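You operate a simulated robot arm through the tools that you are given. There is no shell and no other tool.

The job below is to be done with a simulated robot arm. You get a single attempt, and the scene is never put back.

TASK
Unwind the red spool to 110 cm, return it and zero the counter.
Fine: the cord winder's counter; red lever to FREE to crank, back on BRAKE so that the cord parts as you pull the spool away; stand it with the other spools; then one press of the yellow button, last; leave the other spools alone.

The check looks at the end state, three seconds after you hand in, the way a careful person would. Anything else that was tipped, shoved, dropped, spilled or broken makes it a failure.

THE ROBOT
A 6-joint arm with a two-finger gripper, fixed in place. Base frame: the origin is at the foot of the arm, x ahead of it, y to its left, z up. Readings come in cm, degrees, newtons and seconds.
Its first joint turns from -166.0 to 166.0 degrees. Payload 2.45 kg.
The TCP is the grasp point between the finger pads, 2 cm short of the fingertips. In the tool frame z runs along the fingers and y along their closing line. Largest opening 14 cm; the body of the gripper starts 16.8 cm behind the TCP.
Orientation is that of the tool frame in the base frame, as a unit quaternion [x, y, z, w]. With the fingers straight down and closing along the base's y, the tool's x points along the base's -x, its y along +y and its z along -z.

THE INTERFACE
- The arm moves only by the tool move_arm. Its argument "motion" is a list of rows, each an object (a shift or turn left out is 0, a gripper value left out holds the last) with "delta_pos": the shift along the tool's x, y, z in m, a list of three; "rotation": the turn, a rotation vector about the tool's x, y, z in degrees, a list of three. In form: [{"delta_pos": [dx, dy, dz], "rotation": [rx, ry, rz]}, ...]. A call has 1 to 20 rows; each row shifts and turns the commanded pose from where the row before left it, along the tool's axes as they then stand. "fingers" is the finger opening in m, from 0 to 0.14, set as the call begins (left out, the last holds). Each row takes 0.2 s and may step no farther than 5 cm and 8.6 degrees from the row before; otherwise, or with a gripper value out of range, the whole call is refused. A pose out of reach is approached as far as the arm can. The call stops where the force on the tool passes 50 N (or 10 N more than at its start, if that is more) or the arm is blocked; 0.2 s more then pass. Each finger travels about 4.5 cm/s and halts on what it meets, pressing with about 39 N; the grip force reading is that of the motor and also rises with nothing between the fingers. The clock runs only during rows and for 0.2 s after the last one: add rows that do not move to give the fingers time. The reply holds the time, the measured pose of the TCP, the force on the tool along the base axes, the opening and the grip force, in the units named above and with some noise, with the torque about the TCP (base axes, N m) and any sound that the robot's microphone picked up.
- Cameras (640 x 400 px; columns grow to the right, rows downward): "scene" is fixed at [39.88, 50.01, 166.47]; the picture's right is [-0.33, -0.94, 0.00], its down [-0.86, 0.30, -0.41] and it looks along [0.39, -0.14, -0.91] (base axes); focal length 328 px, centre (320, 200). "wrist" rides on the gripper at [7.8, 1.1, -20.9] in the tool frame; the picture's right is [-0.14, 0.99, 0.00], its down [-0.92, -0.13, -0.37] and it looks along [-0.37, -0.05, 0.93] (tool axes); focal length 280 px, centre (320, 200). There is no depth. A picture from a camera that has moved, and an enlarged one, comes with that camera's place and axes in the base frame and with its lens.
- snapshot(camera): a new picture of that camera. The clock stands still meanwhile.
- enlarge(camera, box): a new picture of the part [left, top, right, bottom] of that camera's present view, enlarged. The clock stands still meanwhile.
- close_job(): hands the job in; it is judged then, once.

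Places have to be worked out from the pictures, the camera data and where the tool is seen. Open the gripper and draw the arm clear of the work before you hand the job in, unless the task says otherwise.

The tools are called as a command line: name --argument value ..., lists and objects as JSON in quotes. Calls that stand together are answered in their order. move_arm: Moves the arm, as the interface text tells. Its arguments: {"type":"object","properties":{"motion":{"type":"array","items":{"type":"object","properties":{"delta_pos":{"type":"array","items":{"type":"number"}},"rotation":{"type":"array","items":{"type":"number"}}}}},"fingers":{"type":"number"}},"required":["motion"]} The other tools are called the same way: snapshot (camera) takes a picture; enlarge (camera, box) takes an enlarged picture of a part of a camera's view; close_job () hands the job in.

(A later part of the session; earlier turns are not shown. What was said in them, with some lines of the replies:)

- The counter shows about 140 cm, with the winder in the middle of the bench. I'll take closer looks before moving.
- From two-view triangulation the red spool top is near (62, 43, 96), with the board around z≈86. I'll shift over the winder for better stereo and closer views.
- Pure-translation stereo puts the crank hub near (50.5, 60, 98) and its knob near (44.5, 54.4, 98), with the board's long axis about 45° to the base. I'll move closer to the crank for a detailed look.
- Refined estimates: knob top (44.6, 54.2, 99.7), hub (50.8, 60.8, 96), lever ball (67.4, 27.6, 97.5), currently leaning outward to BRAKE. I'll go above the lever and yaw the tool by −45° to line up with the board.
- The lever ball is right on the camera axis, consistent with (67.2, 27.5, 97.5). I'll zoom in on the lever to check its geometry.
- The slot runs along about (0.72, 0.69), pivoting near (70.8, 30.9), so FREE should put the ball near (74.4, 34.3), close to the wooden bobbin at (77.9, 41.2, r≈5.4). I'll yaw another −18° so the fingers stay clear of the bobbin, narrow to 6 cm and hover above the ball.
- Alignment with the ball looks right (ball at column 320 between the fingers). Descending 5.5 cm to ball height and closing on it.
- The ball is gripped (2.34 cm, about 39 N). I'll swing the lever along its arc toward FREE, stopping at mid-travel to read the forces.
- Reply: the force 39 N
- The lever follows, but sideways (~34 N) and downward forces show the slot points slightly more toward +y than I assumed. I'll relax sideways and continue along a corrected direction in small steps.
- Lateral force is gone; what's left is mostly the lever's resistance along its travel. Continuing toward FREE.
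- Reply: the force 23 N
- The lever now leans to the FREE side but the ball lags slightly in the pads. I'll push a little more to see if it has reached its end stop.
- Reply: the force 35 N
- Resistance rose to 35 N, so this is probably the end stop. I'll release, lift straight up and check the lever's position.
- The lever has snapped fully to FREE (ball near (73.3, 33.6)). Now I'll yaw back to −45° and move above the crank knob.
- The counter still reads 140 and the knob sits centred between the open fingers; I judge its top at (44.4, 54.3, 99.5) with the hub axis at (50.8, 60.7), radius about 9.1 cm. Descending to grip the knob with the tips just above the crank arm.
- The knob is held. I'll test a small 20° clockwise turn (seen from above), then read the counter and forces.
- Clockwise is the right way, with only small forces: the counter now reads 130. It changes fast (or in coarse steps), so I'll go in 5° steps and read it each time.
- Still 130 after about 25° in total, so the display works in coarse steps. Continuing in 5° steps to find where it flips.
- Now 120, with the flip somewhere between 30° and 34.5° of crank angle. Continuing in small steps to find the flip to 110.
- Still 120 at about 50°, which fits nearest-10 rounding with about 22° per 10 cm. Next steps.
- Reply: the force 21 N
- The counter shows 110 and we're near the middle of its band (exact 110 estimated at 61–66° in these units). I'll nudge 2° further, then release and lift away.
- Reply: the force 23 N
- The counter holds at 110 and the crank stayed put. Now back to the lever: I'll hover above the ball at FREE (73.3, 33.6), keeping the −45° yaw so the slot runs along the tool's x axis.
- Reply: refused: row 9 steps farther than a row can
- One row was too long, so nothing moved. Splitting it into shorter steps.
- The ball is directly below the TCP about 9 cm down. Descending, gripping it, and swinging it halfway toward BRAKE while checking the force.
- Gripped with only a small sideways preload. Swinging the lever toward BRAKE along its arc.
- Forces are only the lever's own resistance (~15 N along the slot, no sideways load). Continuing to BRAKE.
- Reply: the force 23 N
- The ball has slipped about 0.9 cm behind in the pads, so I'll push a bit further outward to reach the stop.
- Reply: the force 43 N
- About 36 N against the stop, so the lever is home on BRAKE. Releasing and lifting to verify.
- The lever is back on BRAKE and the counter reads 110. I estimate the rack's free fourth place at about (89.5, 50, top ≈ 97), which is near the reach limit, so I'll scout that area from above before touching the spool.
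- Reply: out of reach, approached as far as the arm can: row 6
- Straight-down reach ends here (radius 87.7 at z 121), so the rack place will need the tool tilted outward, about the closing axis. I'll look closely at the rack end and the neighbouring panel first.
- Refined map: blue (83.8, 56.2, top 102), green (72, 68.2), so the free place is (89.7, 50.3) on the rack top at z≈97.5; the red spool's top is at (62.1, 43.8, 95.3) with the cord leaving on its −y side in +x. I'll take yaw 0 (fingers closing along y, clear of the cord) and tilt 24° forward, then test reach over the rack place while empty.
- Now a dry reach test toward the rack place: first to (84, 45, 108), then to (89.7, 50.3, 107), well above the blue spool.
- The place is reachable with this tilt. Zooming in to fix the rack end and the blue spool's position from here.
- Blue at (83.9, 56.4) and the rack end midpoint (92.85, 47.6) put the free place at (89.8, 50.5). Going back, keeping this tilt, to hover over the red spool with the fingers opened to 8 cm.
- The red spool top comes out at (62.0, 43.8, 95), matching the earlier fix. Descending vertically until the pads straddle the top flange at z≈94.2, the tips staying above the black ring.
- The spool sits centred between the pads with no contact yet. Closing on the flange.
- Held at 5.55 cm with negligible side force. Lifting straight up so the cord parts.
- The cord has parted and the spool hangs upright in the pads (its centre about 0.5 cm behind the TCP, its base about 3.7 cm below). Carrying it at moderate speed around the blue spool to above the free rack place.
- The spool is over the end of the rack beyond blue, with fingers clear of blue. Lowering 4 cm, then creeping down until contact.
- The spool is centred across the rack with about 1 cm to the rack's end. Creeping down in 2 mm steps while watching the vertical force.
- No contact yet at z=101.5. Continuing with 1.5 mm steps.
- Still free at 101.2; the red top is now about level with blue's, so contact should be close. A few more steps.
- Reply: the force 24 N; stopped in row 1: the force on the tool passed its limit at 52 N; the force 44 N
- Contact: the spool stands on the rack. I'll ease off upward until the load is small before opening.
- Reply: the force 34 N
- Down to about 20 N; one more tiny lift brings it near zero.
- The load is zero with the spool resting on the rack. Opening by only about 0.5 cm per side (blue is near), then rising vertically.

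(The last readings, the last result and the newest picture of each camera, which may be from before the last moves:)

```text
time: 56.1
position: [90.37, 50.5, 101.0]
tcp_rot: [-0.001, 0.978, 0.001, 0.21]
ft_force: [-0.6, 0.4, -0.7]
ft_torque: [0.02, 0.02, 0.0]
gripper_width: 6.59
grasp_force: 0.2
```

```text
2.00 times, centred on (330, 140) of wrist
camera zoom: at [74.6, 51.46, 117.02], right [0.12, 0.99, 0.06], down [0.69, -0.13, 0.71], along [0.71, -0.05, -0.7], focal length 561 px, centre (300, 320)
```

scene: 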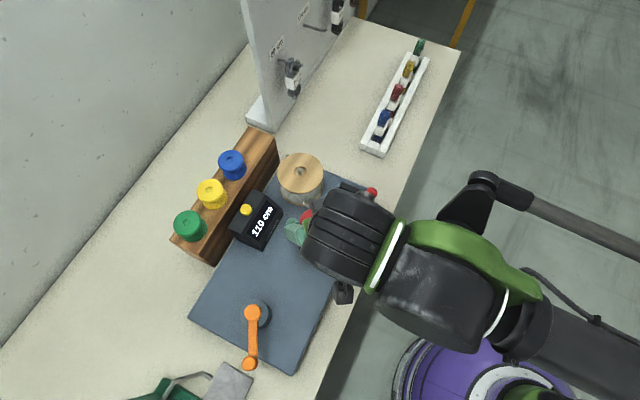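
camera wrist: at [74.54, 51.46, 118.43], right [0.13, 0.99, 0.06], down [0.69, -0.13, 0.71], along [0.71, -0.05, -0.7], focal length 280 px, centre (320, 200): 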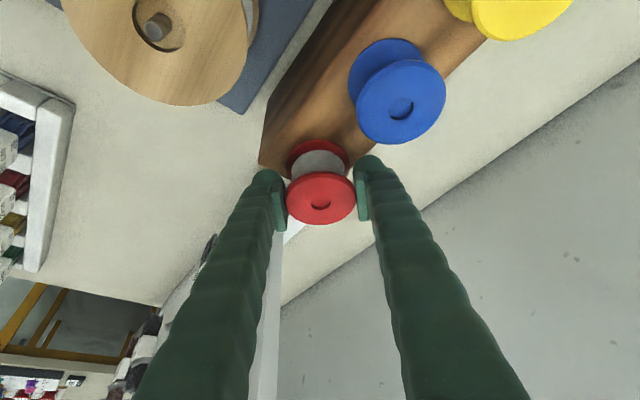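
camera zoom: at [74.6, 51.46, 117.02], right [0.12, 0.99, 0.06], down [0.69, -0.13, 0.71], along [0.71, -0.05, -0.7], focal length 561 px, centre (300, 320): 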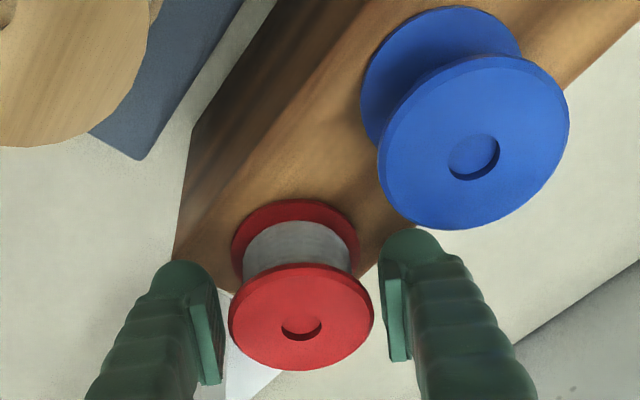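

The spool stands free between the pads and stayed upright. Rising vertically, then backing off toward the robot.

move_arm --motion '[{"delta_pos": [-0.0041, 0, -0.0091]}, {"delta_pos": [-0.0082, 0, -0.0183]}, {"delta_pos": [-0.0122, 0, -0.0274]}, {}]'

snapshot --camera "wrist"

enlarge --camera "wrist" --box '[230, 0, 430, 240]'

```text
time: 57.1
position: [90.5, 50.34, 107.2]
tcp_rot: [0.0, 0.978, 0.0, 0.21]
ft_force: [-0.3, 0.6, -0.3]
ft_torque: [0.02, 0.01, -0.02]
gripper_width: 6.58
grasp_force: 0.0
```

```text
taken
camera wrist: at [74.68, 51.38, 123.1], right [0.12, 0.99, 0.06], down [0.69, -0.13, 0.71], along [0.71, -0.05, -0.7], focal length 280 px, centre (320, 200)
```

wrist: 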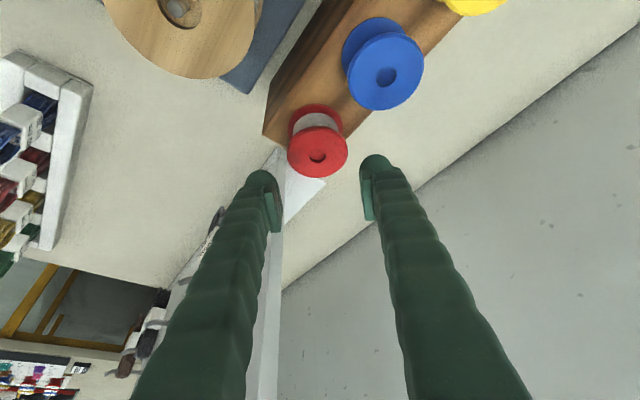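

```text
1.67 times, centred on (330, 120) of wrist
camera zoom: at [74.68, 51.38, 123.1], right [0.12, 0.99, 0.06], down [0.69, -0.13, 0.71], along [0.71, -0.05, -0.7], focal length 467 px, centre (303, 333)
```

zoom: 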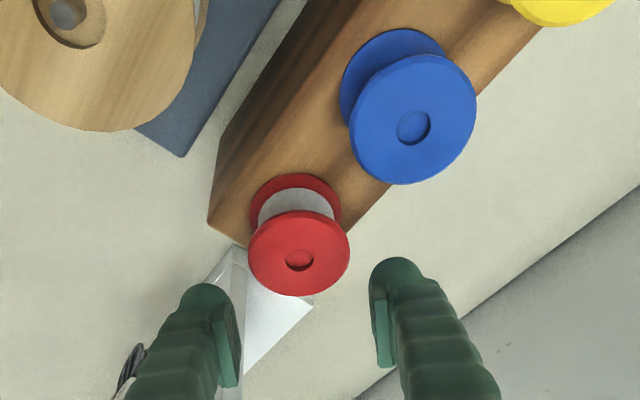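

The red spool stands on the rack next to blue and nothing else was disturbed. I'll back off, untilt, close the fingers and go toward the yellow button, which I place at (72.65, 56.1, top ≈ 98.6).

move_arm --motion '[{"delta_pos": [0.0277, -0.0315, -0.0178]}, {"delta_pos": [0.0277, -0.0315, -0.0178]}, {"delta_pos": [0.0365, 0.02, -0.0163]}, {"delta_pos": [0.0365, 0.02, -0.0163]}, {"delta_pos": [0.0365, 0.02, -0.0163]}, {"rotation": [0, 8, 0]}, {"rotation": [0, 8, 0]}, {"rotation": [0, 8, 0]}, {}]'

move_arm --fingers 0.0 --motion '[{}, {}, {}, {}, {}]'

snapshot --camera "wrist"

snapshot --camera "scene"

```text
time: 59.1
position: [71.68, 50.27, 107.98]
tcp_rot: [0.0, 1.0, 0.001, 0.001]
ft_force: [0.3, 0.2, -0.4]
ft_torque: [0.01, 0.0, 0.03]
gripper_width: 6.57
grasp_force: 0.0
```

```text
time: 60.3
position: [71.74, 50.11, 108.12]
tcp_rot: [0.0, 1.0, 0.0, 0.002]
ft_force: [-0.5, 0.3, 0.9]
ft_torque: [0.0, -0.01, 0.02]
gripper_width: 0.0
grasp_force: 29.5
```

```text
taken
camera wrist: at [63.79, 51.15, 128.94], right [0.14, 0.99, 0.0], down [0.92, -0.13, 0.37], along [0.37, -0.05, -0.93], focal length 280 px, centre (320, 200)
```

wrist: 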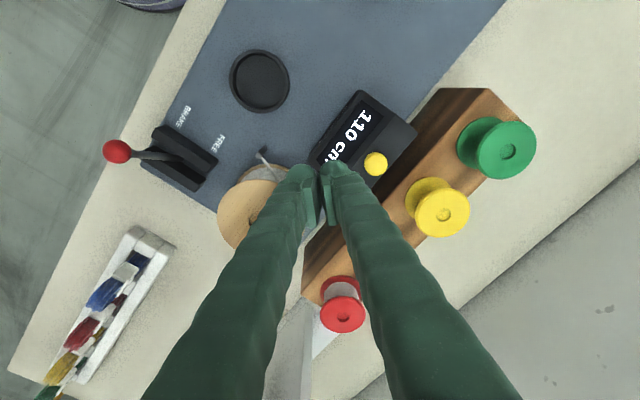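

```text
taken
```

scene: 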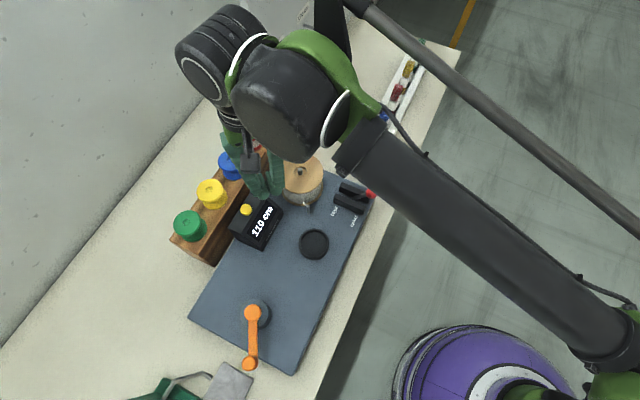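

From here the button works out at (72.5, 56.2, 98.5). Moving above it with the closed fingertips about 3.5 cm higher.

move_arm --motion '[{"delta_pos": [-0.004, 0.0305, 0]}, {"delta_pos": [-0.004, 0.0305, 0]}, {"delta_pos": [0, 0, 0.02]}, {"delta_pos": [0, 0, 0.02]}, {}]'

snapshot --camera "wrist"

enlarge --camera "wrist" --box '[260, 110, 380, 220]'

enlarge --camera "scene" --box '[180, 140, 320, 270]'

```text
time: 61.5
position: [72.5, 56.3, 104.0]
tcp_rot: [0.0, 1.0, 0.001, 0.002]
ft_force: [-0.4, -0.7, 0.2]
ft_torque: [0.01, 0.0, -0.02]
gripper_width: 0.02
grasp_force: 29.7
```

```text
taken
camera wrist: at [64.67, 57.26, 125.0], right [0.14, 0.99, 0.0], down [0.92, -0.13, 0.37], along [0.37, -0.05, -0.93], focal length 280 px, centre (320, 200)
```

wrist: 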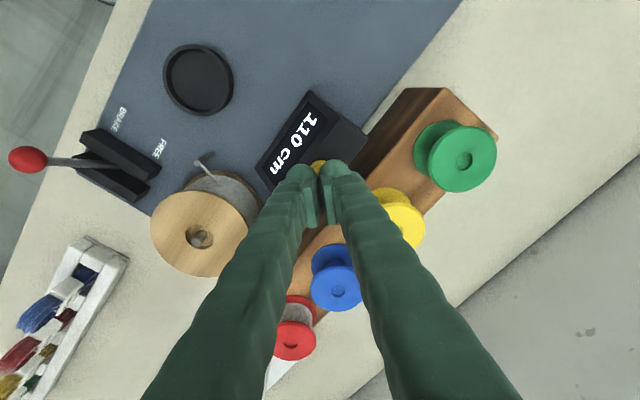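

```text
3.64 times, centred on (320, 165) of wrist
camera zoom: at [64.67, 57.26, 125.0], right [0.14, 0.99, 0.0], down [0.92, -0.13, 0.37], along [0.37, -0.05, -0.93], focal length 1020 px, centre (320, 327)
```

zoom: 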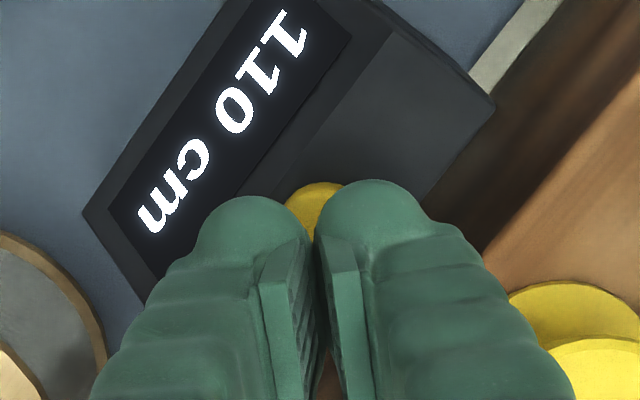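

```text
3.08 times, centred on (250, 205) of scene
camera zoom: at [39.88, 50.01, 166.47], right [-0.33, -0.94, 0.0], down [-0.86, 0.3, -0.41], along [0.39, -0.14, -0.91], focal length 1008 px, centre (535, 185)
```

zoom: 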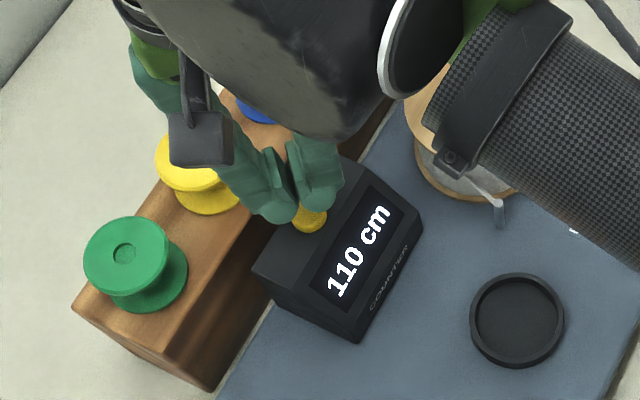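

The button is right below the closed tips. Descending close to it, then pressing in small steps while watching force and counter.

move_arm --motion '[{"delta_pos": [0.001, 0, 0.014]}, {"delta_pos": [0, 0, 0.012]}, {}]'

move_arm --motion '[{"delta_pos": [0, 0, 0.002]}, {"delta_pos": [0, 0, 0.002]}]'

enlarge --camera "scene" --box '[180, 140, 320, 270]'

```text
time: 62.3
position: [72.65, 56.17, 101.52]
tcp_rot: [0.0, 1.0, 0.0, 0.002]
ft_force: [-1.1, -0.3, 0.4]
ft_torque: [0.03, 0.02, -0.03]
gripper_width: 0.0
grasp_force: 29.2
```

```text
time: 62.9
position: [72.51, 56.26, 101.02]
tcp_rot: [-0.001, 1.0, 0.0, 0.002]
ft_force: [-0.1, 0.8, 0.8]
ft_torque: [0.0, 0.0, 0.03]
gripper_width: 0.0
grasp_force: 29.7
```

```text
3.08 times, centred on (250, 205) of scene
camera zoom: at [39.88, 50.01, 166.47], right [-0.33, -0.94, 0.0], down [-0.86, 0.3, -0.41], along [0.39, -0.14, -0.91], focal length 1008 px, centre (535, 185)
```

zoom: 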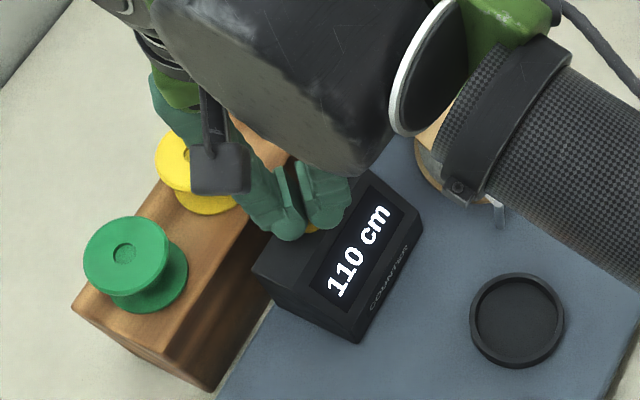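

No contact yet at z=101.0; the counter is still 110. Continuing down.

move_arm --motion '[{"delta_pos": [0, 0, 0.002]}, {"delta_pos": [0, 0, 0.002]}]'

move_arm --motion '[{"delta_pos": [0, 0, 0.0015]}]'

move_arm --motion '[{"delta_pos": [0, 0, 0.0015]}]'

enlarge --camera "scene" --box '[180, 140, 320, 270]'

```text
time: 63.5
position: [72.7, 56.26, 100.68]
tcp_rot: [0.001, 1.0, 0.0, 0.001]
ft_force: [-0.2, 0.5, -0.5]
ft_torque: [0.02, -0.01, -0.01]
gripper_width: 0.0
grasp_force: 29.4
```

```text
time: 63.9
position: [72.57, 56.37, 100.46]
tcp_rot: [0.0, 1.0, 0.002, 0.002]
ft_force: [-0.1, 1.0, -0.5]
ft_torque: [0.0, 0.0, 0.01]
gripper_width: 0.0
grasp_force: 29.4
```

```text
time: 64.3
position: [72.65, 56.22, 100.27]
tcp_rot: [0.001, 1.0, 0.001, 0.002]
ft_force: [-0.5, -0.6, 0.7]
ft_torque: [0.03, 0.0, 0.0]
gripper_width: 0.01
grasp_force: 29.5
```

```text
3.08 times, centred on (250, 205) of scene
camera zoom: at [39.88, 50.01, 166.47], right [-0.33, -0.94, 0.0], down [-0.86, 0.3, -0.41], along [0.39, -0.14, -0.91], focal length 1008 px, centre (535, 185)
```

zoom: 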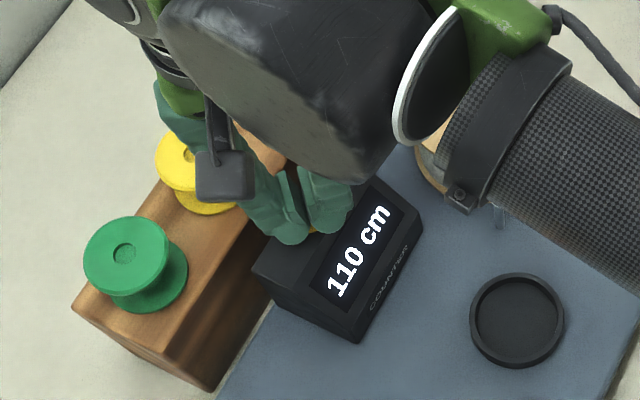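

Still no contact at z=100.3. Keep stepping down gently.

move_arm --motion '[{"delta_pos": [0, 0, 0.0015]}]'

move_arm --motion '[{"delta_pos": [0, 0, 0.0015]}]'

enlarge --camera "wrist" --box '[260, 110, 380, 220]'

enlarge --camera "scene" --box '[220, 180, 300, 250]'

```text
time: 64.7
position: [72.56, 56.36, 100.32]
tcp_rot: [0.0, 1.0, 0.001, 0.002]
ft_force: [-0.1, -0.1, 0.7]
ft_torque: [0.0, -0.01, -0.02]
gripper_width: 0.0
grasp_force: 30.0
```

```text
time: 65.1
position: [72.62, 56.23, 100.04]
tcp_rot: [0.0, 1.0, 0.001, 0.002]
ft_force: [0.3, 0.2, 2.3]
ft_torque: [0.05, -0.02, -0.05]
gripper_width: 0.6
grasp_force: 29.3
heard: click
```

```text
3.64 times, centred on (320, 165) of wrist
camera zoom: at [64.57, 57.23, 120.97], right [0.14, 0.99, 0.0], down [0.92, -0.13, 0.37], along [0.37, -0.05, -0.93], focal length 1020 px, centre (320, 327)
```

zoom: 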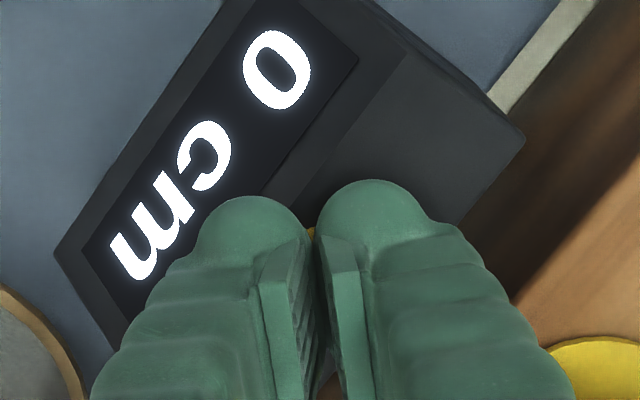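

```text
5.71 times, centred on (260, 215) of scene
camera zoom: at [39.88, 50.01, 166.47], right [-0.33, -0.94, 0.0], down [-0.86, 0.3, -0.41], along [0.39, -0.14, -0.91], focal length 1871 px, centre (663, 114)
```

zoom: 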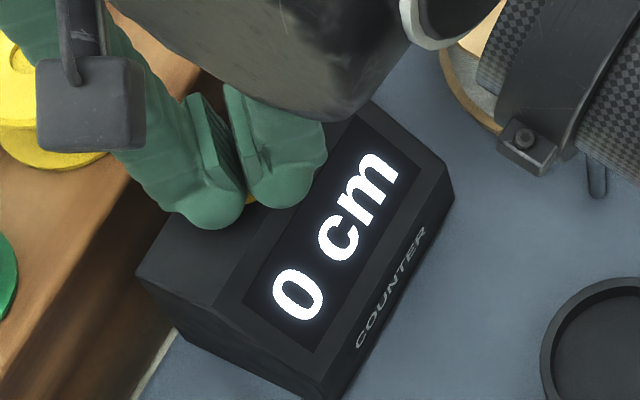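

A click, and the counter reads 0 cm: one press done. Lifting straight up in one clean move and clearing the work.

move_arm --motion '[{"delta_pos": [0, 0, -0.02]}, {"delta_pos": [0, 0, -0.04]}, {"delta_pos": [0.01, -0.01, -0.04]}, {"delta_pos": [0.03, -0.03, 0]}, {"delta_pos": [0.03, -0.03, 0]}, {"delta_pos": [0.03, -0.03, 0]}, {"delta_pos": [0.03, -0.03, -0.01]}, {"delta_pos": [0.03, -0.03, -0.02]}, {"delta_pos": [0.03, -0.03, -0.02]}, {}]'

move_arm --fingers 0.1 --motion '[{}, {}, {}, {}, {}, {}]'

snapshot --camera "scene"

snapshot --camera "wrist"

enlarge --camera "scene" --box '[160, 110, 400, 280]'

```text
time: 67.3
position: [53.57, 37.28, 114.83]
tcp_rot: [0.0, 1.0, 0.001, 0.001]
ft_force: [0.2, -0.8, -0.1]
ft_torque: [0.0, 0.04, -0.01]
gripper_width: 0.02
grasp_force: 29.6
```

```text
time: 68.7
position: [53.59, 37.29, 114.8]
tcp_rot: [0.0, 1.0, 0.001, 0.001]
ft_force: [0.1, -0.6, 0.0]
ft_torque: [-0.06, -0.02, 0.0]
gripper_width: 10.0
grasp_force: 0.1
```

```text
taken
```

scene: 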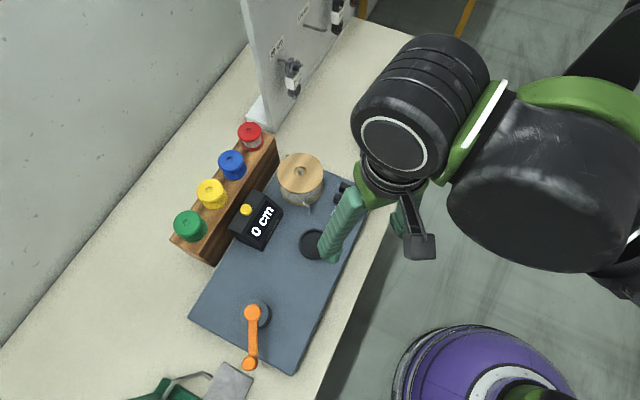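

```text
taken
camera wrist: at [45.62, 38.27, 135.67], right [0.14, 0.99, 0.0], down [0.92, -0.13, 0.37], along [0.37, -0.05, -0.93], focal length 280 px, centre (320, 200)
```

wrist: 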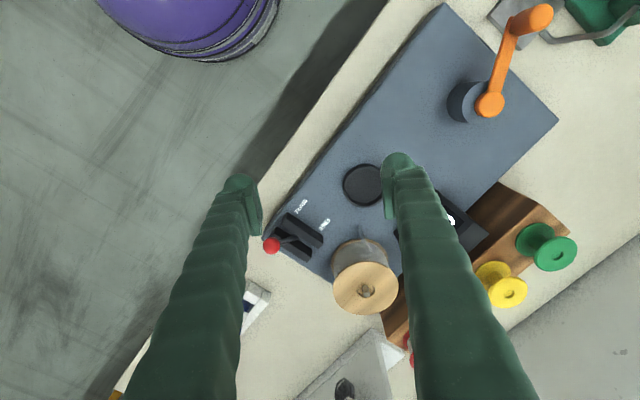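

```text
2.35 times, centred on (280, 195) of scene
camera zoom: at [39.88, 50.01, 166.47], right [-0.33, -0.94, 0.0], down [-0.86, 0.3, -0.41], along [0.39, -0.14, -0.91], focal length 771 px, centre (414, 212)
```

zoom: 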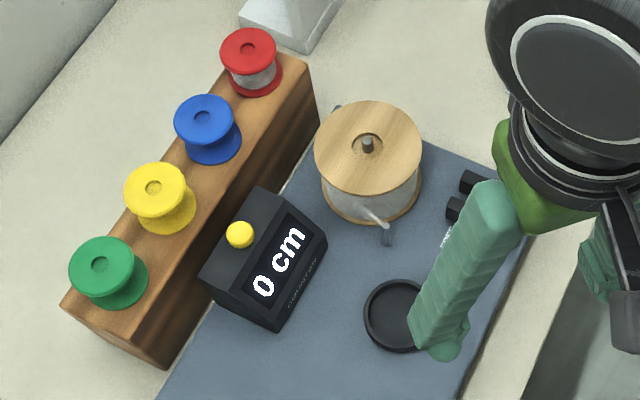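

Everything is in place: four spools in line, counter at 0, lever on BRAKE. I'll draw the arm further clear before handing in.

move_arm --motion '[{"delta_pos": [0.01, -0.03, -0.03]}, {"delta_pos": [0.01, -0.03, -0.03]}, {"delta_pos": [0.01, -0.03, -0.03]}, {"delta_pos": [0.01, -0.03, -0.01]}, {}, {}]'

enlarge --camera "scene" --box '[160, 90, 400, 280]'

snapshot --camera "wrist"

```text
time: 70.1
position: [49.4, 25.27, 124.86]
tcp_rot: [0.001, 1.0, 0.001, 0.002]
ft_force: [-0.7, 0.0, 0.0]
ft_torque: [0.02, 0.0, 0.02]
gripper_width: 9.99
grasp_force: 0.0
```

```text
2.11 times, centred on (280, 185) of scene
camera zoom: at [39.88, 50.01, 166.47], right [-0.33, -0.94, 0.0], down [-0.86, 0.3, -0.41], along [0.39, -0.14, -0.91], focal length 690 px, centre (404, 232)
```

zoom: 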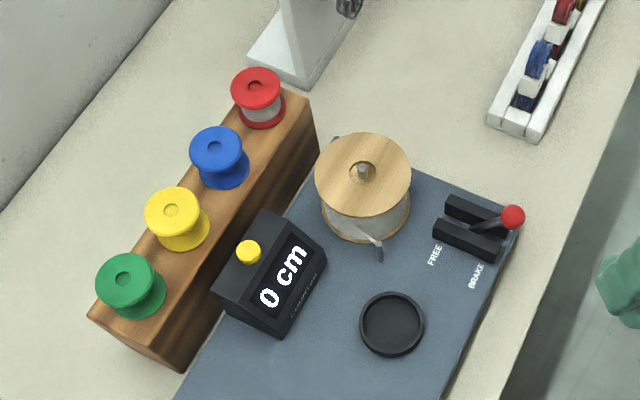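

```text
taken
camera wrist: at [41.4, 26.3, 145.81], right [0.14, 0.99, 0.0], down [0.92, -0.13, 0.37], along [0.37, -0.05, -0.93], focal length 280 px, centre (320, 200)
```

wrist: 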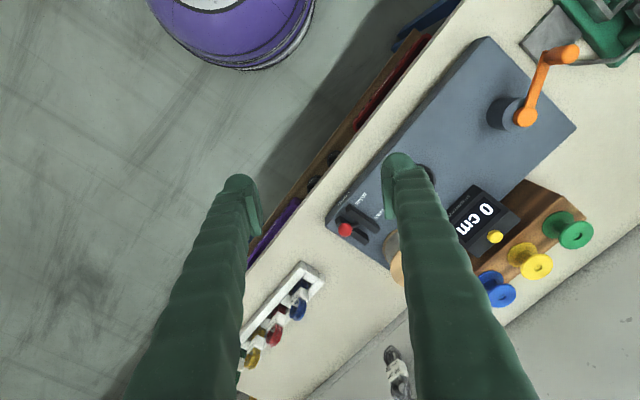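

The final view shows the red spool standing in line with the others, the lever on BRAKE, the counter at 0 cm, the other spools untouched, and the arm clear with its gripper open. Handing in.

close_job

```text
The job is handed in.
```

The red spool is unwound to 110 cm and standing on the rack next to the blue one, and the counter is back at 0 cm. The job is handed in; I haven't seen the check's result.

- **Unwinding:** I set the lever to FREE and turned the crank until the counter went from 140 to 110 cm. The counter only shows steps of 10 cm, so I stopped near the middle of the 110 step. The true length could be a centimetre or two off.
- **Returning the spool:** I put the lever back on BRAKE, and the cord parted when I lifted the spool. It now stands upright in the free place at the end of the rack.
- **Zeroing:** I pressed the yellow button once, last; it clicked and the counter changed to 0 cm.

The last pictures show the other spools where they were, the lever on BRAKE, and nothing tipped or moved. The gripper is open and the arm is clear of the work.
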